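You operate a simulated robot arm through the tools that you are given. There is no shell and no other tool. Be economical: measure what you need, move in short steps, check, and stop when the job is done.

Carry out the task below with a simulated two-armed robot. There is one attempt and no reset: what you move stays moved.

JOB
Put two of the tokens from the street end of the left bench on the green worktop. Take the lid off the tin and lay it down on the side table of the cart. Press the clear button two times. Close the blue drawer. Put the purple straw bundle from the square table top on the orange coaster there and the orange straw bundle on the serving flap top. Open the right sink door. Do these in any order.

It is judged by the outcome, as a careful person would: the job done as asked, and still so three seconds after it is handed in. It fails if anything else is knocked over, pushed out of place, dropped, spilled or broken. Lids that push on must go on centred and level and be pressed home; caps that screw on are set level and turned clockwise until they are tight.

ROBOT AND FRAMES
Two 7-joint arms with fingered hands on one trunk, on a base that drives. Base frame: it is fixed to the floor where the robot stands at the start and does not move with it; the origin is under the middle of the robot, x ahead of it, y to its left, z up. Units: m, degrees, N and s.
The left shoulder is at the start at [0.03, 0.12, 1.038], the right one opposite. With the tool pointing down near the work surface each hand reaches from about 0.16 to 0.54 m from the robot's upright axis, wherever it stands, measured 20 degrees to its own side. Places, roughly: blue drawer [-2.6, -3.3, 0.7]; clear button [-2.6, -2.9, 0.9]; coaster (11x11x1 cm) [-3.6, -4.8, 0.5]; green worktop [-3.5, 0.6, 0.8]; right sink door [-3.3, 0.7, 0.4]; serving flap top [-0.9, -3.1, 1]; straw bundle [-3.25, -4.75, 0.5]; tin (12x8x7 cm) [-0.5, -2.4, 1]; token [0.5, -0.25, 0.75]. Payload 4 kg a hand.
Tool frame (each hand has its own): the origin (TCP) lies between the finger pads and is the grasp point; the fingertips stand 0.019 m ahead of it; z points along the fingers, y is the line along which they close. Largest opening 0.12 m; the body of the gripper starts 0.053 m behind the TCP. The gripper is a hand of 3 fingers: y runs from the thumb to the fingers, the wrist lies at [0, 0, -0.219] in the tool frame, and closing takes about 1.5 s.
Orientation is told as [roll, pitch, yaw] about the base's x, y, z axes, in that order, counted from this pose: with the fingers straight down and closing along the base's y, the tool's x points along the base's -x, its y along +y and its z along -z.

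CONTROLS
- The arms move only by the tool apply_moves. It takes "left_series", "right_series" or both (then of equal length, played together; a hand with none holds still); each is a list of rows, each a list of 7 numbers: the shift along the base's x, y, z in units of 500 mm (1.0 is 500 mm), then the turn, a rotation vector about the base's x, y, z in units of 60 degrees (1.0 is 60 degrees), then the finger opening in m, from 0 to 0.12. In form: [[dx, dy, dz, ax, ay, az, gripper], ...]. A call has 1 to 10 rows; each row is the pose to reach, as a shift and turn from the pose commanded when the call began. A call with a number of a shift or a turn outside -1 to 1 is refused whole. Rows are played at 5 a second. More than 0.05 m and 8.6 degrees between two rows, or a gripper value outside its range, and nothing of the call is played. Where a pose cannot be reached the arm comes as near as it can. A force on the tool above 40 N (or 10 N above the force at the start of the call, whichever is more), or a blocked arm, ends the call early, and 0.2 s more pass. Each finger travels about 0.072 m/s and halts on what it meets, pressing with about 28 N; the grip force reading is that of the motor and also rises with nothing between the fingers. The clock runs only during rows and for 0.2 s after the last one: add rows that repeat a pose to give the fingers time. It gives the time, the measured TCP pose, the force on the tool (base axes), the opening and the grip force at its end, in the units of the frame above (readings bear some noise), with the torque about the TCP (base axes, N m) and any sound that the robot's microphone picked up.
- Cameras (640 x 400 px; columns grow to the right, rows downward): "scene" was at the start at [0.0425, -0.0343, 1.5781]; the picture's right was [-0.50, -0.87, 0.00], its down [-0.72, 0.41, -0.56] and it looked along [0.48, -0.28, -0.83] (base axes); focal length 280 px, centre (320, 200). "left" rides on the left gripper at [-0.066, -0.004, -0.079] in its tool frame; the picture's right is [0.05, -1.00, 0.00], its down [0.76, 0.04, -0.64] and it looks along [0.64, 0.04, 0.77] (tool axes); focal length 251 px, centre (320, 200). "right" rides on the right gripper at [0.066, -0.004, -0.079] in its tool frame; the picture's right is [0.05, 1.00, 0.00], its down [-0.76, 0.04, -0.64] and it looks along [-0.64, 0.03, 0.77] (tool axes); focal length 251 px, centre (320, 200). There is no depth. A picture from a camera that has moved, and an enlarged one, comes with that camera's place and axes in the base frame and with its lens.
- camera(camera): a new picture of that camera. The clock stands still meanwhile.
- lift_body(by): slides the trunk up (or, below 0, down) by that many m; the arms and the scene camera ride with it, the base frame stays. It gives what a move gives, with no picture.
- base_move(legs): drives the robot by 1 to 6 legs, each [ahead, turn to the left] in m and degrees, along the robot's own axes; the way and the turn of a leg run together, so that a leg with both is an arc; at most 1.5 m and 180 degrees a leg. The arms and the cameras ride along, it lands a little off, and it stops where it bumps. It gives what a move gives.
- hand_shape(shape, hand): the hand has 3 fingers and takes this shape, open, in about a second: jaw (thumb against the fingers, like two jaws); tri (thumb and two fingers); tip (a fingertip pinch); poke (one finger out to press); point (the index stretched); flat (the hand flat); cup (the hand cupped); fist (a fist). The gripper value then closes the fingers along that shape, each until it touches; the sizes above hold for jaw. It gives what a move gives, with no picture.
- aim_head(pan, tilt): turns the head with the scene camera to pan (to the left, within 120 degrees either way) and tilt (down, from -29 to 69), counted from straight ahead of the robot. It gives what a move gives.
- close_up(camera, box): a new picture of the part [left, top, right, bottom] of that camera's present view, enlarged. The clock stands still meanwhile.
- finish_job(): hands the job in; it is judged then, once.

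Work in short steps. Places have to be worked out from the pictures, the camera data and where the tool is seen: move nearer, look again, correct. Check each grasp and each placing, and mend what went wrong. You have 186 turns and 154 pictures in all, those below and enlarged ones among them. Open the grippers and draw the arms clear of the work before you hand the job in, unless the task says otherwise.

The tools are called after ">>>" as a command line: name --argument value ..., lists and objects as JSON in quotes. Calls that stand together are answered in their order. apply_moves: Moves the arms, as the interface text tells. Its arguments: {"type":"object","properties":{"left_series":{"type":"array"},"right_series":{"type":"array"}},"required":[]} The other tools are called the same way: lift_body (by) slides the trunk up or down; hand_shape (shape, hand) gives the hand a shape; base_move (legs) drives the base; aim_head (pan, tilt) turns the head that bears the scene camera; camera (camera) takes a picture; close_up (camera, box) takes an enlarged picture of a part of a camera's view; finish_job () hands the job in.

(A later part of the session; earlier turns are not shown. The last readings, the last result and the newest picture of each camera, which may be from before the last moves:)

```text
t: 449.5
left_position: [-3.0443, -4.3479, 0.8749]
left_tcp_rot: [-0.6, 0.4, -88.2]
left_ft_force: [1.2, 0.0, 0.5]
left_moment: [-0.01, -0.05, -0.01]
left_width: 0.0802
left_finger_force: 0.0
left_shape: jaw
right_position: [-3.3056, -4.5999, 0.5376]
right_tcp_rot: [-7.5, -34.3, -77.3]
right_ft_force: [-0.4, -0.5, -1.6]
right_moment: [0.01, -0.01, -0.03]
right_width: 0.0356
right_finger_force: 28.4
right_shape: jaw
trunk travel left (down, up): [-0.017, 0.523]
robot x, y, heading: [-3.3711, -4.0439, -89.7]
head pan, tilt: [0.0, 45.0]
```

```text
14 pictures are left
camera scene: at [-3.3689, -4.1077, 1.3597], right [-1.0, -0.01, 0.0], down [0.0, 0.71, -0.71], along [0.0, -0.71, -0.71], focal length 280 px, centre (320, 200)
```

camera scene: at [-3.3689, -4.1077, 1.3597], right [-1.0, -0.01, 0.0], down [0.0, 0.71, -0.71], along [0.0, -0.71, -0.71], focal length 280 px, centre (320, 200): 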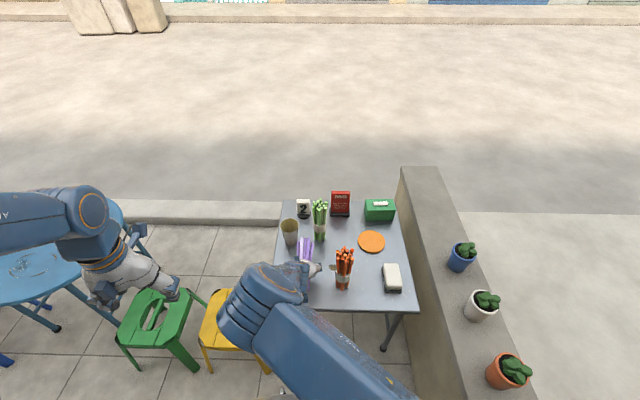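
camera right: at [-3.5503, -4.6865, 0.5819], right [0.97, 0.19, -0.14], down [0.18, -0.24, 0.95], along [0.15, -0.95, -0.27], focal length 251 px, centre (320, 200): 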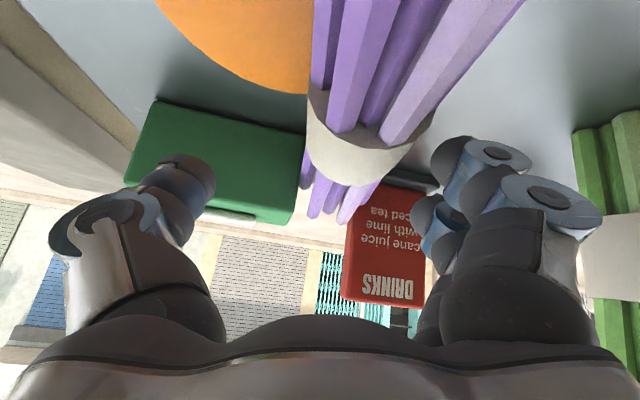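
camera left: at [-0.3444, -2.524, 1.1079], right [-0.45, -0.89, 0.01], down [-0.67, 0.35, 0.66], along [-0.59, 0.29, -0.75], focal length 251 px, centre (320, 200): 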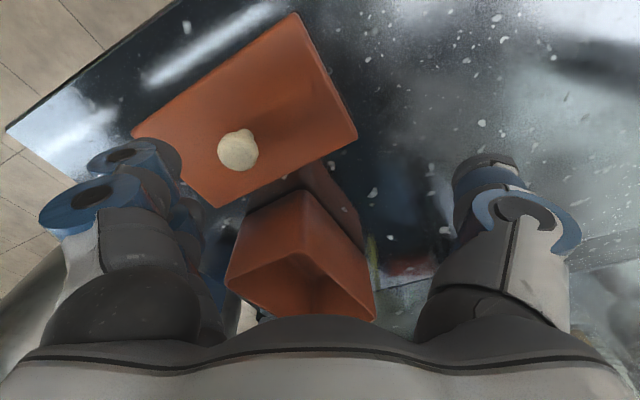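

All other items are in place. I lower the bundle until it lies on the table, release, and lift.

>>> apply_moves --right_series '[[0, 0, -0.02, 0, 0, 0, 0.0], [0, 0, -0.04, 0, 0, 0, 0.0], [0, 0, -0.05, 0, 0, 0, 0.0], [0, 0, -0.06, 0, 0, 0, 0.0], [0, 0, -0.07, 0, 0, 0, 0.0], [0, 0, -0.08, 0, 0, 0, 0.0], [0, 0, -0.09, 0, 0, 0, 0.0]]'

>>> apply_moves --right_series '[[0, 0, 0.0, 0, 0, 0, 0.045], [0, 0, 0.0, 0, 0, 0, 0.06], [0, 0, 0.0, 0, 0, 0, 0.085], [0, 0, 0.02, 0, 0, 0, 0.09], [0, 0, 0.1, 0.08, 0, 0, 0.09], [0, 0, 0.18, 0.2, 0, 0, 0.09], [0, -0.02, 0.24, 0.32, 0, 0, 0.09], [0, -0.04, 0.28, 0.44, 0, 0, 0.09], [0, -0.05, 0.3, 0.57, 0, 0, 0.09]]'

>>> camera --camera "right"

```text
t: 451.2
left_position: [-3.0431, -4.3463, 0.8753]
left_tcp_rot: [-0.7, 0.3, -88.3]
left_ft_force: [0.0, 0.1, -0.3]
left_moment: [-0.01, 0.01, 0.01]
left_width: 0.08
left_finger_force: 0.0
left_shape: jaw
right_position: [-3.3033, -4.6013, 0.501]
right_tcp_rot: [-7.4, -34.9, -77.0]
right_ft_force: [-2.5, 6.6, 25.1]
right_moment: [0.36, -0.23, 0.09]
right_width: 0.0369
right_finger_force: 28.3
right_shape: jaw
trunk travel left (down, up): [-0.017, 0.523]
robot x, y, heading: [-3.3701, -4.0481, -89.7]
head pan, tilt: [0.0, 45.0]
stopped in row 7 (right hand): the force on the tool passed its limit at 41 N (the readings are from after the stop); the commanded pose is now the measured one
```

```text
t: 453.2
left_position: [-3.0446, -4.3477, 0.8739]
left_tcp_rot: [-0.7, 0.5, -88.3]
left_ft_force: [0.7, 0.4, -0.2]
left_moment: [-0.03, 0.01, 0.0]
left_width: 0.08
left_finger_force: 0.0
left_shape: jaw
right_position: [-3.3053, -4.6262, 0.6469]
right_tcp_rot: [-0.2, -1.0, -79.3]
right_ft_force: [0.2, 0.3, -0.4]
right_moment: [-0.02, -0.02, 0.0]
right_width: 0.0895
right_finger_force: 0.1
right_shape: jaw
trunk travel left (down, up): [-0.017, 0.523]
robot x, y, heading: [-3.3701, -4.0468, -89.7]
head pan, tilt: [0.0, 45.0]
```

```text
13 pictures are left
camera right: at [-3.3205, -4.5608, 0.7253], right [0.97, 0.24, 0.0], down [0.18, -0.73, 0.66], along [0.15, -0.64, -0.75], focal length 251 px, centre (320, 200)
```

right: 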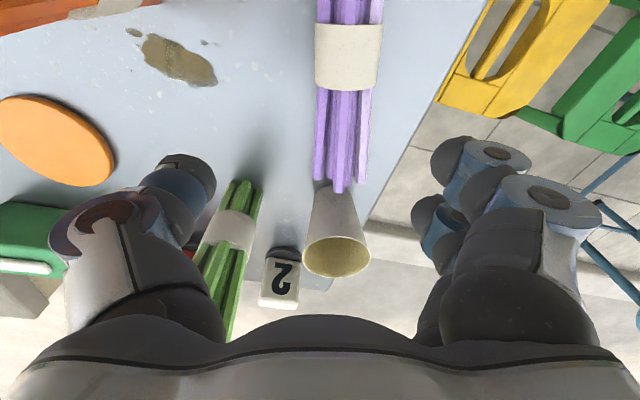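

The bundle lies with its band at ≈(-3.29,-4.60), axis perpendicular to my closing direction. I grasp it at the band with vertical fingers and lift.

>>> apply_moves --right_series '[[0.015, 0.025, -0.06, 0, 0, 0, 0.09], [0.03, 0.05, -0.13, 0, 0, 0, 0.09], [0.03, 0.05, -0.21, 0, 0, 0, 0.09], [0.03, 0.05, -0.28, 0, 0, 0, 0.09], [0.03, 0.05, -0.286, 0, 0, 0, 0.07], [0.03, 0.05, -0.286, 0, 0, 0, 0.05], [0.03, 0.05, -0.286, 0, 0, 0, 0.02], [0.03, 0.05, -0.286, 0, 0, 0, 0.0], [0.03, 0.05, -0.286, 0, 0, 0, 0.0], [0.03, 0.05, -0.286, 0, 0, 0, 0.0]]'

>>> apply_moves --right_series '[[0, 0, 0.06, 0, 0, 0, 0.0], [0, 0, 0.14, 0, 0, 0, 0.0], [0, 0, 0.23, 0, 0, 0, 0.0], [0, 0, 0.32, 0, 0, 0, 0.0], [0, 0, 0.41, 0, 0, 0, 0.0], [-0.04, 0, 0.5, 0, 0, 0, 0.0], [-0.09, -0.02, 0.56, 0, 0, 0, 0.0]]'

>>> camera --camera "right"

```text
t: 455.4
left_position: [-3.0432, -4.3486, 0.8755]
left_tcp_rot: [-0.7, 0.5, -88.3]
left_ft_force: [0.2, 0.6, -0.4]
left_moment: [-0.02, 0.01, 0.01]
left_width: 0.0802
left_finger_force: 0.3
left_shape: jaw
right_position: [-3.2886, -4.6014, 0.5041]
right_tcp_rot: [-0.3, -1.0, -79.4]
right_ft_force: [-0.2, -0.1, 0.7]
right_moment: [0.02, 0.02, -0.01]
right_width: 0.038
right_finger_force: 28.3
right_shape: jaw
trunk travel left (down, up): [-0.017, 0.523]
robot x, y, heading: [-3.3729, -4.047, -89.7]
head pan, tilt: [0.0, 45.0]
```

```text
t: 457.0
left_position: [-3.044, -4.3457, 0.8748]
left_tcp_rot: [-0.7, 0.3, -88.2]
left_ft_force: [0.2, -0.1, -0.4]
left_moment: [0.05, 0.01, -0.01]
left_width: 0.0798
left_finger_force: 0.0
left_shape: jaw
right_position: [-3.3354, -4.6123, 0.7852]
right_tcp_rot: [-0.2, -1.1, -79.4]
right_ft_force: [0.0, 0.0, -1.4]
right_moment: [0.0, -0.03, 0.0]
right_width: 0.0377
right_finger_force: 28.0
right_shape: jaw
trunk travel left (down, up): [-0.017, 0.523]
robot x, y, heading: [-3.3719, -4.0502, -89.7]
head pan, tilt: [0.0, 45.0]
```

```text
12 pictures are left
camera right: at [-3.3509, -4.5458, 0.8632], right [0.97, 0.24, -0.01], down [0.18, -0.73, 0.66], along [0.15, -0.64, -0.75], focal length 251 px, centre (320, 200)
```

right: 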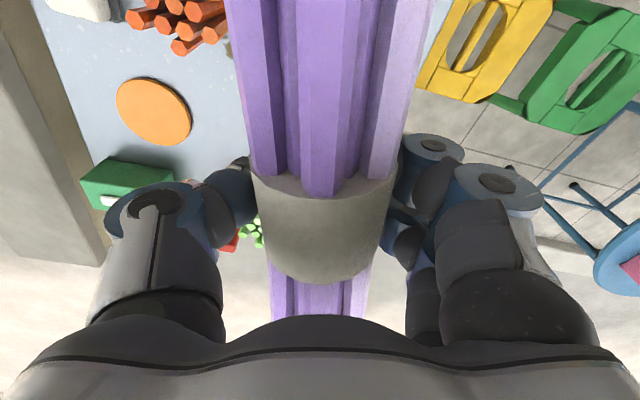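

Held horizontally at the band. Now I rotate it upright (−90° about the closing axis) while moving over toward the coaster at a safe height.

>>> apply_moves --right_series '[[-0.01, -0.02, 0.05, -0.116, -0.029, 0, 0.0], [-0.03, -0.04, 0.1, -0.233, -0.058, 0, 0.0], [-0.07, -0.07, 0.13, -0.349, -0.087, 0, 0.0], [-0.12, -0.1, 0.13, -0.466, -0.115, 0, 0.0], [-0.17, -0.13, 0.13, -0.582, -0.144, 0, 0.0], [-0.22, -0.16, 0.13, -0.698, -0.173, 0, 0.0], [-0.28, -0.19, 0.13, -0.815, -0.202, 0, 0.0], [-0.33, -0.216, 0.13, -0.931, -0.23, 0, 0.0]]'

>>> apply_moves --right_series '[[-0.03, -0.02, 0, -0.105, -0.026, 0, 0.0], [-0.06, -0.04, 0, -0.21, -0.052, 0, 0.0], [-0.1, -0.06, 0, -0.315, -0.078, 0, 0.0], [-0.13, -0.08, 0, -0.42, -0.104, 0, 0.0], [-0.132, -0.086, 0, -0.51, -0.126, 0, 0.0]]'

>>> camera --camera "scene"

```text
t: 458.8
left_position: [-3.0438, -4.3473, 0.8747]
left_tcp_rot: [-0.7, 0.5, -88.3]
left_ft_force: [-0.2, -0.1, 0.0]
left_moment: [-0.03, 0.03, 0.04]
left_width: 0.0801
left_finger_force: 0.1
left_shape: jaw
right_position: [-3.4993, -4.7194, 0.8484]
right_tcp_rot: [5.0, -58.5, -82.3]
right_ft_force: [0.2, -0.6, -0.7]
right_moment: [0.01, 0.0, -0.02]
right_width: 0.038
right_finger_force: 28.4
right_shape: jaw
trunk travel left (down, up): [-0.017, 0.523]
robot x, y, heading: [-3.3676, -4.0469, -89.9]
head pan, tilt: [0.0, 45.0]
```

```text
t: 460.0
left_position: [-3.0444, -4.3481, 0.8746]
left_tcp_rot: [-0.7, 0.4, -88.2]
left_ft_force: [-0.7, -0.5, 0.5]
left_moment: [0.02, -0.03, 0.0]
left_width: 0.0797
left_finger_force: 0.0
left_shape: jaw
right_position: [-3.5637, -4.762, 0.8495]
right_tcp_rot: [93.0, -86.8, -169.5]
right_ft_force: [-0.1, 0.4, -1.4]
right_moment: [0.01, 0.01, -0.02]
right_width: 0.0381
right_finger_force: 28.1
right_shape: jaw
trunk travel left (down, up): [-0.017, 0.523]
robot x, y, heading: [-3.37, -4.0475, -89.7]
head pan, tilt: [0.0, 45.0]
```

```text
11 pictures are left
camera scene: at [-3.3691, -4.1077, 1.3597], right [-1.0, -0.01, 0.0], down [0.0, 0.71, -0.71], along [0.0, -0.71, -0.71], focal length 280 px, centre (320, 200)
```

scene: 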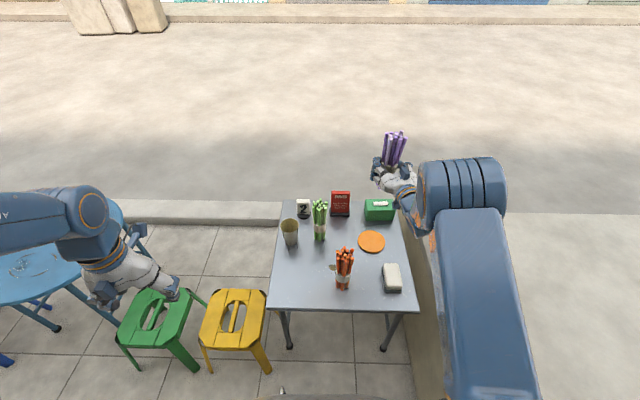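

Upright above the coaster. I yaw the hand ~14° so the wrist clears the napkin holder, and lower to ~3 cm above.

>>> apply_moves --right_series '[[-0.004, -0.002, -0.06, 0, 0, -0.08, 0.0], [-0.004, -0.002, -0.14, 0, 0, -0.16, 0.0], [-0.004, -0.002, -0.23, 0, 0, -0.23, 0.0], [-0.004, -0.002, -0.32, 0, 0, -0.23, 0.0], [-0.004, -0.002, -0.41, 0, 0, -0.23, 0.0], [-0.004, -0.002, -0.48, 0, 0, -0.23, 0.0], [-0.004, -0.002, -0.51, 0, 0, -0.23, 0.0]]'

>>> close_up --camera "scene" --box '[290, 170, 450, 310]'

```text
t: 461.6
left_position: [-3.0437, -4.3475, 0.8741]
left_tcp_rot: [-0.7, 0.3, -88.3]
left_ft_force: [0.2, 0.2, -0.2]
left_moment: [0.03, -0.01, -0.05]
left_width: 0.08
left_finger_force: 0.0
left_shape: jaw
right_position: [-3.5679, -4.7637, 0.5943]
right_tcp_rot: [91.8, -86.8, 177.9]
right_ft_force: [-0.4, 0.0, -0.3]
right_moment: [0.01, 0.03, 0.01]
right_width: 0.0377
right_finger_force: 28.2
right_shape: jaw
trunk travel left (down, up): [-0.017, 0.523]
robot x, y, heading: [-3.3714, -4.0474, -89.6]
head pan, tilt: [0.0, 45.0]
```

```text
2.86 times, centred on (370, 240) of scene
camera zoom: at [-3.3692, -4.1076, 1.3597], right [-1.0, -0.01, 0.0], down [0.0, 0.71, -0.71], along [0.0, -0.71, -0.71], focal length 800 px, centre (177, 86)
```

zoom: 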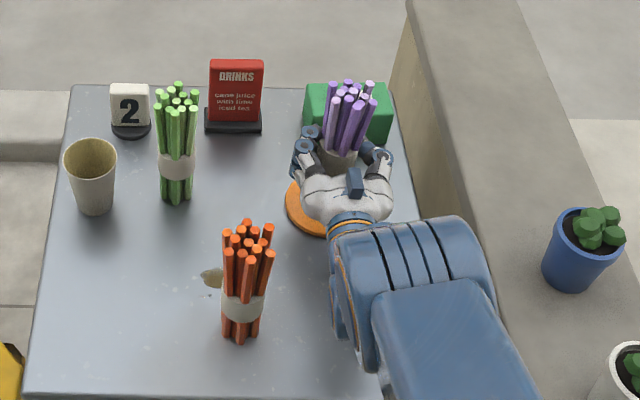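

Aligned with the coaster (≈(-3.568,-4.755)). Final lowering in small steps.

>>> apply_moves --right_series '[[0, 0.012, -0.02, 0, 0, 0, 0.0], [0, 0.012, -0.035, 0, 0, 0, 0.0], [0, 0.012, -0.045, 0, 0, 0, 0.0], [0, 0.012, -0.053, 0, 0, 0, 0.0], [0, 0.012, -0.06, 0, 0, 0, 0.0], [0, 0.012, -0.066, 0, 0, 0, 0.0]]'

```text
t: 463.0
left_position: [-3.0434, -4.3468, 0.8748]
left_tcp_rot: [-0.7, 0.3, -88.3]
left_ft_force: [-0.4, -0.4, 0.6]
left_moment: [-0.01, 0.01, 0.01]
left_width: 0.0798
left_finger_force: 0.1
left_shape: jaw
right_position: [-3.5665, -4.761, 0.5724]
right_tcp_rot: [110.1, -86.6, 159.7]
right_ft_force: [-0.9, -3.9, 10.8]
right_moment: [0.6, 0.11, 0.11]
right_width: 0.0375
right_finger_force: 28.1
right_shape: jaw
trunk travel left (down, up): [-0.017, 0.523]
robot x, y, heading: [-3.369, -4.0449, -89.8]
head pan, tilt: [0.0, 45.0]
stopped in row 6 (right hand): the force on the tool passed its limit at 45 N (the readings are from after the stop); the commanded pose is now the measured one
```

Contact. I open slowly and draw straight back along +y.

>>> apply_moves --right_series '[[0, 0, 0.004, 0, 0, 0, 0.037], [0, 0, 0.004, 0, 0, 0, 0.042], [0, 0, 0.004, 0, 0, 0, 0.048], [0, 0, 0.004, 0, 0, 0, 0.058], [0, 0, 0.004, 0, 0, 0, 0.07], [0, 0, 0.004, 0, 0, 0, 0.08], [0, 0.03, 0.004, 0, 0, 0, 0.085], [0, 0.08, 0.006, 0, 0, 0, 0.085], [0, 0.14, 0.02, 0, 0, 0, 0.085], [0, 0.2, 0.06, 0, 0, 0, 0.085]]'

>>> close_up --camera "scene" --box '[290, 170, 450, 310]'

```text
t: 465.2
left_position: [-3.0433, -4.3477, 0.8743]
left_tcp_rot: [-0.7, 0.4, -88.3]
left_ft_force: [0.4, 0.2, -0.7]
left_moment: [0.0, 0.03, 0.01]
left_width: 0.0799
left_finger_force: 0.0
left_shape: jaw
right_position: [-3.5687, -4.6582, 0.5973]
right_tcp_rot: [100.4, -86.7, 169.4]
right_ft_force: [0.4, 0.3, 0.5]
right_moment: [0.02, -0.01, 0.0]
right_width: 0.0844
right_finger_force: 0.0
right_shape: jaw
trunk travel left (down, up): [-0.017, 0.523]
robot x, y, heading: [-3.3677, -4.0466, -89.7]
head pan, tilt: [0.0, 45.0]
```

```text
2.86 times, centred on (370, 240) of scene
camera zoom: at [-3.369, -4.1072, 1.3597], right [-1.0, -0.01, 0.0], down [0.0, 0.71, -0.71], along [0.0, -0.71, -0.71], focal length 800 px, centre (177, 86)
```

zoom: 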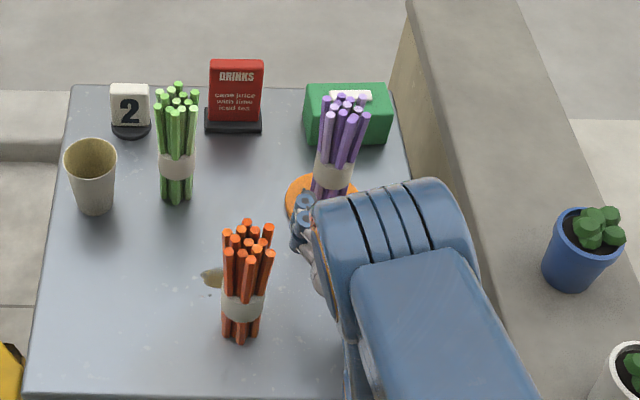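

Purple now stands upright on the coaster. I retract the right hand upward, rotating it back to fingers-down.

>>> apply_moves --right_series '[[0, 0.03, 0.06, 0.08, 0, 0, 0.085], [0, 0.05, 0.13, 0.2, 0, 0, 0.085], [0, 0.06, 0.21, 0.32, 0, 0, 0.085], [-0.01, 0.07, 0.29, 0.44, 0, 0, 0.085], [-0.02, 0.08, 0.37, 0.56, 0, 0, 0.085], [-0.03, 0.09, 0.45, 0.68, 0, 0, 0.085], [-0.04, 0.1, 0.52, 0.8, 0, 0, 0.085], [-0.05, 0.12, 0.58, 0.92, 0, 0, 0.085]]'

>>> apply_moves --right_series '[[-0.02, 0.05, 0.04, 0.12, 0, 0, 0.085], [-0.04, 0.1, 0.08, 0.24, 0, 0, 0.085], [-0.06, 0.16, 0.1, 0.36, 0, 0, 0.085], [-0.08, 0.22, 0.1, 0.48, 0, 0, 0.085], [-0.1, 0.28, 0.1, 0.56, 0, 0, 0.085]]'

```text
t: 467.0
left_position: [-3.0442, -4.3466, 0.8743]
left_tcp_rot: [-0.7, 0.3, -88.3]
left_ft_force: [0.0, 0.4, 0.2]
left_moment: [0.01, -0.02, 0.01]
left_width: 0.08
left_finger_force: 0.1
left_shape: jaw
right_position: [-3.593, -4.5998, 0.8874]
right_tcp_rot: [2.0, -35.4, -94.0]
right_ft_force: [0.1, 0.1, 0.5]
right_moment: [-0.01, 0.02, -0.01]
right_width: 0.0847
right_finger_force: 0.0
right_shape: jaw
trunk travel left (down, up): [-0.017, 0.523]
robot x, y, heading: [-3.3721, -4.0432, -89.9]
head pan, tilt: [0.0, 45.0]
```

```text
t: 468.2
left_position: [-3.0439, -4.3472, 0.8741]
left_tcp_rot: [-0.7, 0.4, -88.3]
left_ft_force: [0.4, -0.3, 0.2]
left_moment: [0.01, 0.0, -0.02]
left_width: 0.08
left_finger_force: 0.0
left_shape: jaw
right_position: [-3.6434, -4.4601, 0.9374]
right_tcp_rot: [-0.1, -1.8, -93.2]
right_ft_force: [-0.5, -0.6, -0.3]
right_moment: [0.02, 0.02, 0.01]
right_width: 0.0844
right_finger_force: 0.0
right_shape: jaw
trunk travel left (down, up): [-0.017, 0.523]
robot x, y, heading: [-3.3689, -4.0468, -89.8]
head pan, tilt: [0.0, 45.0]
```

Right hand is clear. Now the left hand, tilted ~37°, goes in front of the orange bundle at (-3.444,-4.58).

>>> apply_moves --left_series '[[-0.09, -0.01, 0, -0.07, 0, 0, 0.08], [-0.18, -0.02, 0, -0.14, 0, 0, 0.08], [-0.27, -0.04, 0, -0.21, 0, 0, 0.08], [-0.36, -0.06, -0.01, -0.28, 0, 0, 0.08], [-0.45, -0.08, -0.02, -0.35, 0, 0, 0.08], [-0.54, -0.1, -0.03, -0.42, 0, 0, 0.08], [-0.63, -0.12, -0.04, -0.49, 0, 0, 0.08], [-0.72, -0.15, -0.05, -0.56, 0, 0, 0.08], [-0.8, -0.18, -0.06, -0.62, 0, 0, 0.08]]'

>>> apply_moves --left_series '[[0, 0, -0.09, 0, 0, 0, 0.08], [0, 0, -0.18, 0, 0, 0, 0.08], [0, 0, -0.27, 0, 0, 0, 0.08], [0, 0, -0.36, 0, 0, 0, 0.08], [0, 0, -0.45, 0, 0, 0, 0.08], [0, 0, -0.54, 0, 0, 0, 0.08], [0, -0.02, -0.56, 0, 0, 0, 0.08]]'

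>>> close_up --camera "scene" --box '[260, 190, 440, 330]'

```text
t: 470.2
left_position: [-3.4445, -4.4371, 0.8459]
left_tcp_rot: [-2.0, -36.9, -87.8]
left_ft_force: [-0.7, 0.5, 0.0]
left_moment: [0.02, 0.03, -0.01]
left_width: 0.08
left_finger_force: 0.0
left_shape: jaw
right_position: [-3.6436, -4.4589, 0.9381]
right_tcp_rot: [-0.1, -1.9, -93.3]
right_ft_force: [-0.9, -0.3, 0.0]
right_moment: [0.0, 0.0, 0.0]
right_width: 0.0847
right_finger_force: 0.1
right_shape: jaw
trunk travel left (down, up): [-0.017, 0.523]
robot x, y, heading: [-3.3679, -4.047, -90.0]
head pan, tilt: [0.0, 45.0]
```

```text
t: 471.8
left_position: [-3.4436, -4.4469, 0.5634]
left_tcp_rot: [-1.9, -36.7, -87.9]
left_ft_force: [-0.8, 0.8, 0.2]
left_moment: [0.02, 0.01, 0.0]
left_width: 0.08
left_finger_force: 0.2
left_shape: jaw
right_position: [-3.6417, -4.4595, 0.939]
right_tcp_rot: [0.0, -1.9, -93.3]
right_ft_force: [-0.3, 0.1, 0.2]
right_moment: [0.02, 0.01, 0.06]
right_width: 0.0845
right_finger_force: 0.1
right_shape: jaw
trunk travel left (down, up): [-0.017, 0.523]
robot x, y, heading: [-3.3684, -4.0476, -89.6]
head pan, tilt: [0.0, 45.0]
```

```text
2.86 times, centred on (350, 260) of scene
camera zoom: at [-3.3691, -4.1074, 1.3598], right [-1.0, -0.01, 0.0], down [0.0, 0.71, -0.71], along [0.0, -0.71, -0.71], focal length 800 px, centre (234, 29)
```

zoom: 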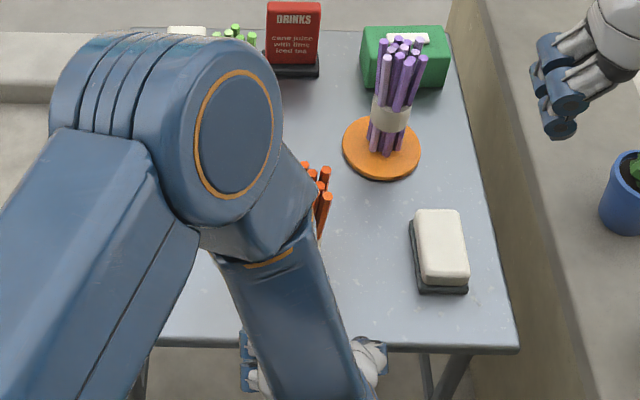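

Purple is well on the coaster. I advance the left hand onto the orange bundle, grip and lift.

>>> apply_moves --left_series '[[0, -0.07, 0, 0, 0, 0, 0.08], [0, -0.14, 0, 0, 0, 0, 0.08], [0, -0.21, 0, 0, 0, 0, 0.08], [0, -0.272, 0, 0, 0, 0, 0.08], [0, -0.272, 0, 0, 0, 0, 0.06], [0, -0.272, 0, 0, 0, 0, 0.03], [0, -0.272, 0, 0, 0, 0, 0.0], [0, -0.272, 0, 0, 0, 0, 0.0], [0, -0.272, 0, 0, 0, 0, 0.0], [0, -0.272, 0, 0, 0, 0, 0.0]]'

```text
t: 474.0
left_position: [-3.4442, -4.5827, 0.5674]
left_tcp_rot: [-2.0, -37.2, -87.8]
left_ft_force: [1.4, -1.3, 27.3]
left_moment: [-0.74, -0.18, 0.03]
left_width: 0.0396
left_finger_force: 28.2
left_shape: jaw
right_position: [-3.6436, -4.4587, 0.9379]
right_tcp_rot: [-0.1, -2.0, -93.2]
right_ft_force: [0.1, 0.0, -0.1]
right_moment: [0.02, 0.0, 0.03]
right_width: 0.0844
right_finger_force: 0.1
right_shape: jaw
trunk travel left (down, up): [-0.017, 0.523]
robot x, y, heading: [-3.3643, -4.049, -89.5]
head pan, tilt: [0.0, 45.0]
```

Gripped (0.040). I lift straight up and check.

>>> apply_moves --left_series '[[0, 0, 0.04, 0, 0, 0, 0.0], [0, 0, 0.12, 0, 0, 0, 0.0], [0, 0.0, 0.2, 0, 0, 0, 0.0], [0, 0.02, 0.29, 0, 0, 0, 0.0], [0, 0.05, 0.37, 0, 0, 0, 0.0], [0.03, 0.1, 0.44, 0, 0, 0, 0.0], [0.07, 0.16, 0.5, 0, 0, 0, 0.0], [0.11, 0.22, 0.54, 0, 0, 0, 0.0]]'

>>> camera --camera "scene"

```text
t: 475.8
left_position: [-3.3886, -4.4742, 0.834]
left_tcp_rot: [-2.0, -36.9, -87.9]
left_ft_force: [0.2, 0.1, -0.4]
left_moment: [0.03, 0.0, -0.02]
left_width: 0.039
left_finger_force: 27.6
left_shape: jaw
right_position: [-3.6417, -4.4585, 0.9381]
right_tcp_rot: [-0.1, -2.0, -93.2]
right_ft_force: [0.1, 0.3, 0.4]
right_moment: [-0.01, 0.02, -0.04]
right_width: 0.0847
right_finger_force: 0.1
right_shape: jaw
trunk travel left (down, up): [-0.017, 0.523]
robot x, y, heading: [-3.3727, -4.0459, -89.6]
head pan, tilt: [0.0, 45.0]
```

```text
7 pictures are left
camera scene: at [-3.3688, -4.1068, 1.3598], right [-1.0, -0.01, 0.0], down [0.0, 0.71, -0.71], along [0.0, -0.71, -0.71], focal length 280 px, centre (320, 200)
```

scene: 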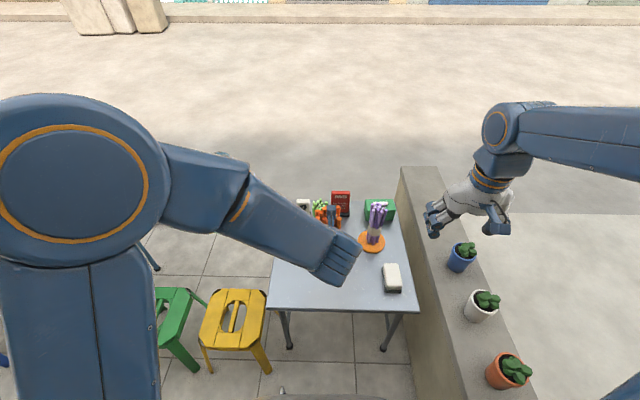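

Orange is held. I raise the trunk, back away, and turn left to face east.

>>> lift_body --by 0.3

>>> base_move --legs '[[-0.2, 0]]'

>>> apply_moves --right_series '[[0.02, 0.05, 0.02, 0, 0, 0, 0.085], [0.05, 0.1, 0.02, 0, 0, 0, 0.085], [0.08, 0.15, 0.02, 0, 0, 0, 0.085]]'

>>> base_move --legs '[[0, 30]]'

>>> base_move --legs '[[0, 30]]'

>>> base_move --legs '[[0, 30]]'

```text
t: 478.8
left_position: [-3.3896, -4.473, 1.1339]
left_tcp_rot: [-1.9, -36.8, -87.8]
left_ft_force: [0.7, 0.1, -0.9]
left_moment: [0.0, 0.0, 0.02]
left_width: 0.0389
left_finger_force: 28.0
left_shape: jaw
right_position: [-3.6429, -4.4598, 1.2376]
right_tcp_rot: [-0.1, -1.9, -93.2]
right_ft_force: [-0.7, -0.5, -0.1]
right_moment: [-0.02, 0.02, 0.0]
right_width: 0.0847
right_finger_force: 0.1
right_shape: jaw
trunk travel left (down, up): [-0.317, 0.223]
robot x, y, heading: [-3.3697, -4.0518, -89.7]
head pan, tilt: [0.0, 45.0]
```

```text
t: 480.3
left_position: [-3.3908, -4.2764, 1.1347]
left_tcp_rot: [-2.0, -36.9, -87.7]
left_ft_force: [-1.1, -0.4, 0.5]
left_moment: [-0.02, 0.04, 0.0]
left_width: 0.039
left_finger_force: 28.5
left_shape: jaw
right_position: [-3.6435, -4.2609, 1.2388]
right_tcp_rot: [-0.1, -1.9, -93.2]
right_ft_force: [-0.1, 0.4, 1.0]
right_moment: [-0.02, -0.02, 0.01]
right_width: 0.0846
right_finger_force: 0.0
right_shape: jaw
trunk travel left (down, up): [-0.317, 0.223]
robot x, y, heading: [-3.3734, -3.8551, -89.8]
head pan, tilt: [0.0, 45.0]
```

```text
t: 481.1
left_position: [-3.3898, -4.2767, 1.1349]
left_tcp_rot: [-2.1, -36.8, -87.7]
left_ft_force: [0.1, 1.0, -0.5]
left_moment: [-0.06, 0.02, -0.01]
left_width: 0.0388
left_finger_force: 27.6
left_shape: jaw
right_position: [-3.6032, -4.1865, 1.248]
right_tcp_rot: [-0.2, -1.8, -93.2]
right_ft_force: [-0.4, -0.3, -0.2]
right_moment: [-0.01, 0.02, 0.0]
right_width: 0.0844
right_finger_force: 0.1
right_shape: jaw
trunk travel left (down, up): [-0.317, 0.223]
robot x, y, heading: [-3.3732, -3.848, -89.8]
head pan, tilt: [0.0, 45.0]
```

```text
t: 482.1
left_position: [-3.3519, -4.2772, 1.1351]
left_tcp_rot: [-1.9, -36.8, -82.7]
left_ft_force: [0.0, 0.5, -0.5]
left_moment: [0.03, 0.02, 0.0]
left_width: 0.0387
left_finger_force: 28.2
left_shape: jaw
right_position: [-3.5736, -4.2077, 1.2488]
right_tcp_rot: [-0.2, -1.9, -88.0]
right_ft_force: [0.1, -0.8, 0.1]
right_moment: [0.02, -0.02, 0.0]
right_width: 0.0846
right_finger_force: 0.1
right_shape: jaw
trunk travel left (down, up): [-0.317, 0.223]
robot x, y, heading: [-3.3727, -3.8522, -85.3]
head pan, tilt: [0.0, 45.0]
stopped in leg 1: the robot was blocked; the commanded pose is now the measured one
```

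```text
t: 484.0
left_position: [-3.1439, -4.2091, 1.1351]
left_tcp_rot: [-2.0, -36.8, -52.8]
left_ft_force: [0.0, 0.6, -0.9]
left_moment: [-0.01, -0.02, 0.0]
left_width: 0.039
left_finger_force: 28.4
left_shape: jaw
right_position: [-3.3693, -4.2567, 1.2478]
right_tcp_rot: [-0.2, -1.9, -58.0]
right_ft_force: [-0.6, 0.3, 0.6]
right_moment: [-0.01, 0.02, 0.01]
right_width: 0.0846
right_finger_force: 0.0
right_shape: jaw
trunk travel left (down, up): [-0.317, 0.223]
robot x, y, heading: [-3.3993, -3.8687, -54.9]
head pan, tilt: [0.0, 45.0]
```

```text
t: 485.7
left_position: [-3.0253, -4.0659, 1.1348]
left_tcp_rot: [-2.3, -36.8, -28.5]
left_ft_force: [0.8, 1.1, -1.3]
left_moment: [-0.01, 0.02, -0.05]
left_width: 0.0387
left_finger_force: 28.0
left_shape: jaw
right_position: [-3.2128, -4.2022, 1.2487]
right_tcp_rot: [-0.3, -1.9, -34.2]
right_ft_force: [0.1, 2.0, 0.0]
right_moment: [-0.04, 0.03, -0.01]
right_width: 0.085
right_finger_force: 0.1
right_shape: jaw
trunk travel left (down, up): [-0.317, 0.223]
robot x, y, heading: [-3.4136, -3.8724, -34.1]
head pan, tilt: [0.0, 45.0]
stopped in leg 1: the robot was blocked; the commanded pose is now the measured one
```

Close to the planter; I move 0.12 m ahead and complete the turn to face east.

>>> base_move --legs '[[0.12, 0], [0, 17]]'

>>> base_move --legs '[[0, 20]]'

```text
t: 487.9
left_position: [-2.883, -4.0175, 1.1338]
left_tcp_rot: [-2.3, -36.7, -11.6]
left_ft_force: [-0.5, 1.4, -1.0]
left_moment: [0.0, 0.02, -0.02]
left_width: 0.0382
left_finger_force: 27.8
left_shape: jaw
right_position: [-3.0204, -4.2028, 1.2484]
right_tcp_rot: [-0.1, -1.8, -17.1]
right_ft_force: [-0.1, -0.5, -0.2]
right_moment: [-0.01, 0.01, -0.01]
right_width: 0.0852
right_finger_force: 0.2
right_shape: jaw
trunk travel left (down, up): [-0.317, 0.223]
robot x, y, heading: [-3.3096, -3.9578, -17.0]
head pan, tilt: [0.0, 45.0]
```

```text
t: 489.4
left_position: [-2.8885, -3.8666, 1.1347]
left_tcp_rot: [-2.2, -36.8, 8.5]
left_ft_force: [0.7, 0.5, -0.2]
left_moment: [-0.01, 0.0, 0.03]
left_width: 0.0385
left_finger_force: 27.6
left_shape: jaw
right_position: [-2.956, -4.0883, 1.2486]
right_tcp_rot: [-0.2, -2.0, 2.9]
right_ft_force: [-0.4, 0.3, 0.5]
right_moment: [-0.01, 0.04, -0.06]
right_width: 0.0849
right_finger_force: 0.2
right_shape: jaw
trunk travel left (down, up): [-0.317, 0.223]
robot x, y, heading: [-3.3106, -3.9747, 2.9]
head pan, tilt: [0.0, 45.0]
```

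Heading 3°. I drive east 2.4 m and then turn left toward the serving flap.

>>> base_move --legs '[[1.4, -2], [1.0, -1]]'

>>> base_move --legs '[[0, 30]]'

>>> base_move --legs '[[0, 30]]'

>>> base_move --legs '[[0, 30]]'

```text
t: 491.9
left_position: [-2.6199, -3.8612, 1.1305]
left_tcp_rot: [-2.3, -36.5, 7.8]
left_ft_force: [0.8, 0.0, -1.1]
left_moment: [-0.02, 0.06, 0.0]
left_width: 0.0385
left_finger_force: 28.2
left_shape: jaw
right_position: [-2.6884, -4.0797, 1.2459]
right_tcp_rot: [-0.1, -1.6, 2.4]
right_ft_force: [1.5, 0.4, 0.1]
right_moment: [0.02, 0.1, 0.02]
right_width: 0.0849
right_finger_force: 0.0
right_shape: jaw
trunk travel left (down, up): [-0.317, 0.223]
robot x, y, heading: [-3.0487, -3.9636, 2.2]
head pan, tilt: [0.0, 45.0]
stopped in leg 1: the robot was blocked; the commanded pose is now the measured one
```

```text
t: 493.8
left_position: [-2.7393, -3.6647, 1.1349]
left_tcp_rot: [-2.3, -36.8, 37.9]
left_ft_force: [0.3, 0.3, -1.0]
left_moment: [-0.03, -0.01, -0.01]
left_width: 0.0385
left_finger_force: 27.7
left_shape: jaw
right_position: [-2.6891, -3.8887, 1.2501]
right_tcp_rot: [-0.2, -2.0, 32.5]
right_ft_force: [-0.8, 1.5, 0.2]
right_moment: [-0.02, 0.0, 0.01]
right_width: 0.0849
right_finger_force: 0.0
right_shape: jaw
trunk travel left (down, up): [-0.317, 0.223]
robot x, y, heading: [-3.0352, -3.9891, 32.3]
head pan, tilt: [0.0, 45.0]
```

```text
t: 495.6
left_position: [-2.9382, -3.5586, 1.1357]
left_tcp_rot: [-2.2, -36.9, 67.5]
left_ft_force: [0.1, -0.1, -0.1]
left_moment: [-0.02, -0.03, -0.03]
left_width: 0.0382
left_finger_force: 27.7
left_shape: jaw
right_position: [-2.7824, -3.7287, 1.2494]
right_tcp_rot: [-0.1, -2.1, 62.2]
right_ft_force: [-0.3, 0.3, 0.0]
right_moment: [0.01, 0.04, 0.02]
right_width: 0.085
right_finger_force: 0.0
right_shape: jaw
trunk travel left (down, up): [-0.317, 0.223]
robot x, y, heading: [-3.0097, -3.9978, 62.4]
head pan, tilt: [0.0, 45.0]
```

```text
t: 497.5
left_position: [-3.169, -3.5846, 1.1355]
left_tcp_rot: [-2.1, -37.1, 97.8]
left_ft_force: [-0.9, 0.0, -0.6]
left_moment: [-0.02, 0.01, 0.03]
left_width: 0.0386
left_finger_force: 27.9
left_shape: jaw
right_position: [-2.9505, -3.6535, 1.2495]
right_tcp_rot: [0.0, -2.1, 92.5]
right_ft_force: [0.0, -1.0, 0.1]
right_moment: [0.02, 0.02, -0.04]
right_width: 0.0851
right_finger_force: 0.2
right_shape: jaw
trunk travel left (down, up): [-0.317, 0.223]
robot x, y, heading: [-2.9813, -4.001, 92.2]
head pan, tilt: [0.0, 45.0]
```

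Blocked after 0.26 m – probably grazing the yellow stool on my right side. I go 0.15 m north first, then turn back east.

>>> base_move --legs '[[0.16, 0]]'

>>> base_move --legs '[[0, -30]]'

>>> base_move --legs '[[0, -30]]'

>>> base_move --legs '[[0, -30]]'

>>> aim_head --pan -40 --tilt 45

>>> camera --camera "scene"

```text
t: 498.9
left_position: [-3.1752, -3.4209, 1.135]
left_tcp_rot: [-2.3, -36.8, 97.9]
left_ft_force: [0.4, -0.4, -0.3]
left_moment: [0.01, -0.02, -0.02]
left_width: 0.0378
left_finger_force: 27.6
left_shape: jaw
right_position: [-2.9573, -3.4907, 1.2485]
right_tcp_rot: [-0.1, -1.9, 92.4]
right_ft_force: [0.1, 0.2, 0.4]
right_moment: [-0.05, 0.02, 0.02]
right_width: 0.0849
right_finger_force: 0.0
right_shape: jaw
trunk travel left (down, up): [-0.317, 0.223]
robot x, y, heading: [-2.9838, -3.8409, 92.2]
head pan, tilt: [0.0, 45.0]
```

```text
t: 500.8
left_position: [-2.9464, -3.3853, 1.136]
left_tcp_rot: [-2.1, -36.9, 68.2]
left_ft_force: [-0.7, -0.1, -0.3]
left_moment: [0.02, 0.02, 0.02]
left_width: 0.0378
left_finger_force: 27.7
left_shape: jaw
right_position: [-2.7898, -3.5527, 1.2501]
right_tcp_rot: [-0.2, -2.0, 62.9]
right_ft_force: [-0.1, 0.2, 0.2]
right_moment: [0.0, 0.01, -0.05]
right_width: 0.0851
right_finger_force: 0.1
right_shape: jaw
trunk travel left (down, up): [-0.317, 0.223]
robot x, y, heading: [-3.0076, -3.8307, 62.4]
head pan, tilt: [0.0, 45.0]
```

```text
t: 502.7
left_position: [-2.735, -3.4772, 1.1354]
left_tcp_rot: [-2.2, -36.9, 38.5]
left_ft_force: [-0.8, -0.2, -1.3]
left_moment: [-0.01, -0.01, -0.04]
left_width: 0.0378
left_finger_force: 28.2
left_shape: jaw
right_position: [-2.6832, -3.7004, 1.2493]
right_tcp_rot: [-0.2, -2.1, 32.9]
right_ft_force: [-0.4, -0.4, 0.5]
right_moment: [-0.01, -0.01, 0.0]
right_width: 0.0847
right_finger_force: 0.1
right_shape: jaw
trunk travel left (down, up): [-0.317, 0.223]
robot x, y, heading: [-3.0247, -3.7998, 32.4]
head pan, tilt: [0.0, 45.0]
```

```text
t: 504.5
left_position: [-2.6105, -3.6675, 1.135]
left_tcp_rot: [-2.3, -37.0, 8.3]
left_ft_force: [-0.6, -0.2, -1.1]
left_moment: [-0.01, -0.01, -0.03]
left_width: 0.0376
left_finger_force: 28.0
left_shape: jaw
right_position: [-2.6763, -3.8863, 1.2494]
right_tcp_rot: [-0.2, -2.1, 2.9]
right_ft_force: [-0.7, -0.6, 0.0]
right_moment: [-0.02, -0.02, -0.04]
right_width: 0.085
right_finger_force: 0.1
right_shape: jaw
trunk travel left (down, up): [-0.317, 0.223]
robot x, y, heading: [-3.028, -3.7757, 3.0]
head pan, tilt: [0.0, 45.0]
```

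```text
t: 505.6
left_position: [-2.6082, -3.6682, 1.1348]
left_tcp_rot: [-2.2, -36.9, 8.1]
left_ft_force: [-0.2, 0.5, -1.7]
left_moment: [-0.02, -0.02, 0.01]
left_width: 0.0376
left_finger_force: 27.8
left_shape: jaw
right_position: [-2.6747, -3.8884, 1.2476]
right_tcp_rot: [-0.2, -2.0, 2.9]
right_ft_force: [0.2, 0.4, 0.1]
right_moment: [-0.01, 0.0, -0.02]
right_width: 0.085
right_finger_force: 0.0
right_shape: jaw
trunk travel left (down, up): [-0.317, 0.223]
robot x, y, heading: [-3.0277, -3.7732, 2.8]
head pan, tilt: [-40.0, 45.0]
```

```text
6 pictures are left
camera scene: at [-2.981, -3.8246, 1.6597], right [-0.6, -0.8, 0.0], down [-0.56, 0.43, -0.71], along [0.56, -0.43, -0.71], focal length 280 px, centre (320, 200)
```

scene: 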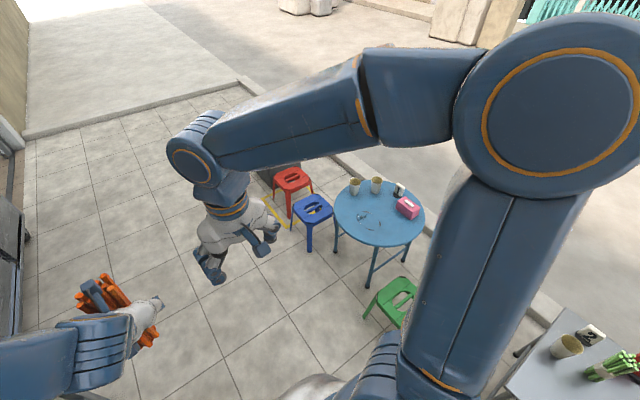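

Orange is still held; the way ahead is clear. I drive east to about x=-0.88, y=-3.75.

>>> base_move --legs '[[1.2, -4], [0.93, 0]]'

>>> base_move --legs '[[0, 30]]'

>>> base_move --legs '[[0, 30]]'

>>> aim_head --pan 0 --tilt 42

```text
t: 511.0
left_position: [-1.4626, -3.6805, 1.1341]
left_tcp_rot: [-2.2, -36.5, 4.2]
left_ft_force: [1.0, 0.8, -1.2]
left_moment: [-0.01, 0.02, -0.04]
left_width: 0.0373
left_finger_force: 28.2
left_shape: jaw
right_position: [-1.5426, -3.8938, 1.2475]
right_tcp_rot: [-0.1, -1.8, -1.0]
right_ft_force: [1.3, 0.6, -0.1]
right_moment: [-0.01, 0.05, -0.01]
right_width: 0.0851
right_finger_force: 0.1
right_shape: jaw
trunk travel left (down, up): [-0.317, 0.223]
robot x, y, heading: [-1.8925, -3.7578, -0.9]
head pan, tilt: [-40.0, 45.0]
stopped in leg 1: the robot was blocked; the commanded pose is now the measured one
```

```text
t: 512.9
left_position: [-1.5637, -3.477, 1.1351]
left_tcp_rot: [-2.3, -36.8, 34.1]
left_ft_force: [0.3, 0.8, 0.1]
left_moment: [-0.03, 0.0, -0.02]
left_width: 0.0373
left_finger_force: 28.1
left_shape: jaw
right_position: [-1.5276, -3.7032, 1.2486]
right_tcp_rot: [-0.2, -2.0, 28.9]
right_ft_force: [0.0, 0.4, -0.6]
right_moment: [0.03, -0.01, 0.03]
right_width: 0.0848
right_finger_force: 0.0
right_shape: jaw
trunk travel left (down, up): [-0.317, 0.223]
robot x, y, heading: [-1.8795, -3.7885, 28.8]
head pan, tilt: [-40.0, 45.0]
```

```text
t: 514.5
left_position: [-1.7001, -3.3825, 1.1339]
left_tcp_rot: [-2.5, -36.8, 56.1]
left_ft_force: [0.1, 0.7, -0.6]
left_moment: [-0.02, -0.01, -0.02]
left_width: 0.0372
left_finger_force: 28.2
left_shape: jaw
right_position: [-1.5826, -3.5775, 1.2484]
right_tcp_rot: [-0.1, -2.0, 50.7]
right_ft_force: [-0.6, 1.4, 0.1]
right_moment: [-0.05, -0.02, 0.05]
right_width: 0.0851
right_finger_force: 0.0
right_shape: jaw
trunk travel left (down, up): [-0.317, 0.223]
robot x, y, heading: [-1.8654, -3.7963, 50.0]
head pan, tilt: [-40.0, 45.0]
stopped in leg 1: the robot was blocked; the commanded pose is now the measured one
```

```text
t: 515.5
left_position: [-1.6984, -3.383, 1.1354]
left_tcp_rot: [-2.3, -36.8, 56.1]
left_ft_force: [0.9, -0.4, 0.3]
left_moment: [0.0, 0.0, 0.02]
left_width: 0.037
left_finger_force: 28.1
left_shape: jaw
right_position: [-1.5797, -3.5808, 1.2496]
right_tcp_rot: [-0.1, -2.0, 50.8]
right_ft_force: [-0.5, 0.7, 0.4]
right_moment: [-0.02, 0.0, 0.01]
right_width: 0.0847
right_finger_force: 0.2
right_shape: jaw
trunk travel left (down, up): [-0.317, 0.223]
robot x, y, heading: [-1.8657, -3.7956, 50.2]
head pan, tilt: [0.0, 42.0]
```

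Leg 1 ended slightly early so the second wasn't driven. I'm at (-1.87,-3.80), heading 50°. I turn back east, drive 0.95 m straight.

>>> base_move --legs '[[0, -28]]'

>>> base_move --legs '[[0, -25]]'

>>> base_move --legs '[[1.02, 0]]'

```text
t: 516.6
left_position: [-1.6522, -3.4051, 1.1342]
left_tcp_rot: [-2.2, -36.7, 49.1]
left_ft_force: [0.3, 0.4, -1.8]
left_moment: [-0.01, -0.01, -0.01]
left_width: 0.0372
left_finger_force: 28.1
left_shape: jaw
right_position: [-1.558, -3.6148, 1.2483]
right_tcp_rot: [0.0, -2.1, 44.0]
right_ft_force: [0.3, 0.2, -0.1]
right_moment: [0.03, 0.01, -0.01]
right_width: 0.0849
right_finger_force: 0.1
right_shape: jaw
trunk travel left (down, up): [-0.317, 0.223]
robot x, y, heading: [-1.872, -3.792, 43.6]
head pan, tilt: [0.0, 42.0]
stopped in leg 1: the robot was blocked; the commanded pose is now the measured one
```

```text
t: 518.3
left_position: [-1.5066, -3.5323, 1.1353]
left_tcp_rot: [-2.3, -36.9, 24.1]
left_ft_force: [0.8, -0.3, -0.9]
left_moment: [0.02, 0.0, 0.01]
left_width: 0.0371
left_finger_force: 28.0
left_shape: jaw
right_position: [-1.5104, -3.7608, 1.25]
right_tcp_rot: [-0.1, -2.1, 19.0]
right_ft_force: [-0.2, 0.2, 0.0]
right_moment: [0.01, 0.03, 0.0]
right_width: 0.085
right_finger_force: 0.0
right_shape: jaw
trunk travel left (down, up): [-0.317, 0.223]
robot x, y, heading: [-1.8753, -3.7603, 18.9]
head pan, tilt: [0.0, 42.0]
```

```text
t: 523.4
left_position: [-0.5675, -3.2252, 1.1435]
left_tcp_rot: [-1.2, -37.7, 24.0]
left_ft_force: [0.3, -0.1, -0.4]
left_moment: [0.02, -0.02, 0.02]
left_width: 0.0371
left_finger_force: 28.1
left_shape: jaw
right_position: [-0.5702, -3.4572, 1.2517]
right_tcp_rot: [0.8, -2.8, 19.4]
right_ft_force: [-0.2, 0.8, 0.0]
right_moment: [-0.02, 0.0, 0.01]
right_width: 0.085
right_finger_force: 0.1
right_shape: jaw
trunk travel left (down, up): [-0.317, 0.223]
robot x, y, heading: [-0.925, -3.4408, 19.1]
head pan, tilt: [0.0, 42.0]
stopped in leg 1: the robot was blocked; the commanded pose is now the measured one
```

Oops: heading was still 19°, bringing me near the flap. I back off 0.3 m and look.

>>> base_move --legs '[[-0.3, 0]]'

>>> aim_head --pan 40 --tilt 35

>>> camera --camera "scene"

```text
t: 525.4
left_position: [-0.8391, -3.3003, 1.1357]
left_tcp_rot: [-2.3, -36.9, 24.7]
left_ft_force: [0.0, 0.0, -1.2]
left_moment: [0.0, -0.04, 0.01]
left_width: 0.0374
left_finger_force: 27.7
left_shape: jaw
right_position: [-0.8411, -3.5296, 1.2484]
right_tcp_rot: [-0.2, -2.0, 19.3]
right_ft_force: [-0.5, 0.2, 0.0]
right_moment: [-0.01, -0.02, 0.01]
right_width: 0.0848
right_finger_force: 0.1
right_shape: jaw
trunk travel left (down, up): [-0.317, 0.223]
robot x, y, heading: [-1.2082, -3.5402, 19.1]
head pan, tilt: [0.0, 42.0]
```

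```text
t: 526.5
left_position: [-0.839, -3.3021, 1.134]
left_tcp_rot: [-2.3, -36.7, 24.7]
left_ft_force: [-0.3, 0.1, -0.5]
left_moment: [0.01, 0.01, -0.04]
left_width: 0.0373
left_finger_force: 28.6
left_shape: jaw
right_position: [-0.8408, -3.5311, 1.2482]
right_tcp_rot: [-0.1, -1.9, 19.5]
right_ft_force: [1.1, -0.1, -0.3]
right_moment: [0.03, 0.03, 0.04]
right_width: 0.0851
right_finger_force: 0.1
right_shape: jaw
trunk travel left (down, up): [-0.317, 0.223]
robot x, y, heading: [-1.2067, -3.539, 19.2]
head pan, tilt: [40.0, 35.0]
```

```text
5 pictures are left
camera scene: at [-1.1807, -3.4691, 1.6746], right [0.86, -0.51, 0.0], down [-0.29, -0.49, -0.82], along [0.42, 0.7, -0.57], focal length 280 px, centre (320, 200)
```

scene: 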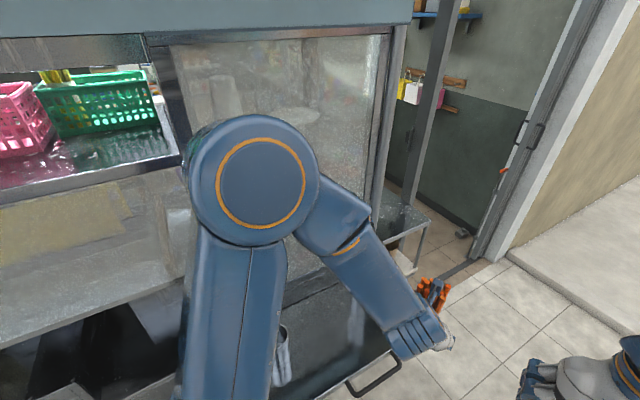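

From here the left hand can reach the flap directly (free area right of the cylinder, around (-0.85,-3.12)). I move it over the flap at z≈1.19 and look.

>>> apply_moves --left_series '[[0, 0.02, 0.06, 0, 0, 0, 0.0], [-0.005, 0.1, 0.1, 0, 0, 0, 0.0], [-0.01, 0.18, 0.12, 0, 0, 0, 0.0], [-0.015, 0.27, 0.12, 0, 0, 0, 0.0], [-0.02, 0.34, 0.12, 0, 0, 0, 0.0]]'

>>> camera --camera "left"

```text
t: 527.7
left_position: [-0.849, -3.1294, 1.1944]
left_tcp_rot: [-2.4, -36.9, 24.8]
left_ft_force: [-0.5, 0.0, -1.4]
left_moment: [0.01, 0.02, 0.01]
left_width: 0.0374
left_finger_force: 28.0
left_shape: jaw
right_position: [-0.8407, -3.5288, 1.2481]
right_tcp_rot: [0.0, -1.9, 19.3]
right_ft_force: [0.3, 0.6, 0.1]
right_moment: [0.0, 0.02, 0.02]
right_width: 0.0849
right_finger_force: 0.0
right_shape: jaw
trunk travel left (down, up): [-0.317, 0.223]
robot x, y, heading: [-1.206, -3.5384, 19.2]
head pan, tilt: [40.0, 35.0]
```

```text
4 pictures are left
camera left: at [-0.8427, -3.1282, 1.2961], right [0.36, -0.93, 0.0], down [-0.93, -0.36, 0.06], along [-0.05, -0.02, -1.0], focal length 251 px, centre (320, 200)
```

left: 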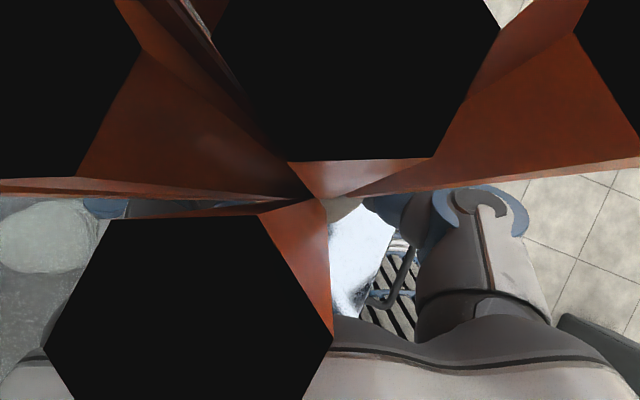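

The flap is right below (front edge y≈-3.24, handle z≈0.945). I lower the bundle until contact.

>>> apply_moves --left_series '[[0, 0.01, -0.06, 0, 0, 0, 0.0], [0, 0.02, -0.12, 0, 0, 0, 0.0], [0, 0.02, -0.16, 0, 0, 0, 0.0], [0, 0.02, -0.18, 0, 0, 0, 0.0], [0, 0.02, -0.195, 0, 0, 0, 0.0], [0, 0.02, -0.21, 0, 0, 0, 0.0], [0, 0.02, -0.225, 0, 0, 0, 0.0], [0, 0.02, -0.24, 0, 0, 0, 0.0], [0, 0.02, -0.255, 0, 0, 0, 0.0], [0, 0.02, -0.27, 0, 0, 0, 0.0]]'

```text
t: 529.9
left_position: [-0.8494, -3.1208, 1.0592]
left_tcp_rot: [-2.3, -36.7, 24.7]
left_ft_force: [-0.3, -0.1, -1.0]
left_moment: [-0.01, -0.02, -0.02]
left_width: 0.0371
left_finger_force: 28.5
left_shape: jaw
right_position: [-0.8397, -3.5294, 1.2477]
right_tcp_rot: [0.0, -1.8, 19.4]
right_ft_force: [0.0, -0.2, -0.2]
right_moment: [0.01, -0.01, -0.02]
right_width: 0.085
right_finger_force: 0.1
right_shape: jaw
trunk travel left (down, up): [-0.317, 0.223]
robot x, y, heading: [-1.2043, -3.5411, 19.3]
head pan, tilt: [40.0, 35.0]
```

No contact yet at TCP 1.059; continuing down in 5–6 mm steps.

>>> apply_moves --left_series '[[0, 0, -0.012, 0, 0, 0, 0.0], [0, 0, -0.024, 0, 0, 0, 0.0], [0, 0, -0.036, 0, 0, 0, 0.0], [0, 0, -0.048, 0, 0, 0, 0.0], [0, 0, -0.06, 0, 0, 0, 0.0], [0, 0, -0.072, 0, 0, 0, 0.0], [0, 0, -0.084, 0, 0, 0, 0.0]]'

```text
t: 531.3
left_position: [-0.8456, -3.1199, 1.0336]
left_tcp_rot: [-1.8, -38.1, 24.1]
left_ft_force: [-6.5, -5.4, 27.8]
left_moment: [0.07, -0.07, -0.02]
left_width: 0.0374
left_finger_force: 28.4
left_shape: jaw
right_position: [-0.8414, -3.5298, 1.2479]
right_tcp_rot: [0.0, -2.0, 19.4]
right_ft_force: [0.9, 0.0, 0.3]
right_moment: [-0.01, 0.01, 0.04]
right_width: 0.0849
right_finger_force: 0.2
right_shape: jaw
trunk travel left (down, up): [-0.317, 0.223]
robot x, y, heading: [-1.2083, -3.5384, 19.2]
head pan, tilt: [40.0, 35.0]
stopped in row 6 (left hand): the force on the tool passed its limit at 45 N (the readings are from after the stop); the commanded pose is now the measured one
```

Contact at z≈1.035. I relieve the pressure a few mm, then open slowly and draw back along the finger axis.

>>> apply_moves --left_series '[[0, 0, 0.004, 0, 0, 0, 0.0], [0, 0, 0.005, 0, 0, 0, 0.0]]'

```text
t: 531.9
left_position: [-0.8461, -3.1187, 1.0327]
left_tcp_rot: [-1.9, -37.5, 24.3]
left_ft_force: [2.0, 0.5, 12.7]
left_moment: [0.31, -0.42, 0.0]
left_width: 0.0372
left_finger_force: 27.9
left_shape: jaw
right_position: [-0.8403, -3.5311, 1.2491]
right_tcp_rot: [0.0, -2.0, 19.3]
right_ft_force: [-0.6, 0.4, 0.0]
right_moment: [-0.03, -0.01, -0.02]
right_width: 0.0849
right_finger_force: 0.1
right_shape: jaw
trunk travel left (down, up): [-0.317, 0.223]
robot x, y, heading: [-1.2079, -3.5404, 19.5]
head pan, tilt: [40.0, 35.0]
```

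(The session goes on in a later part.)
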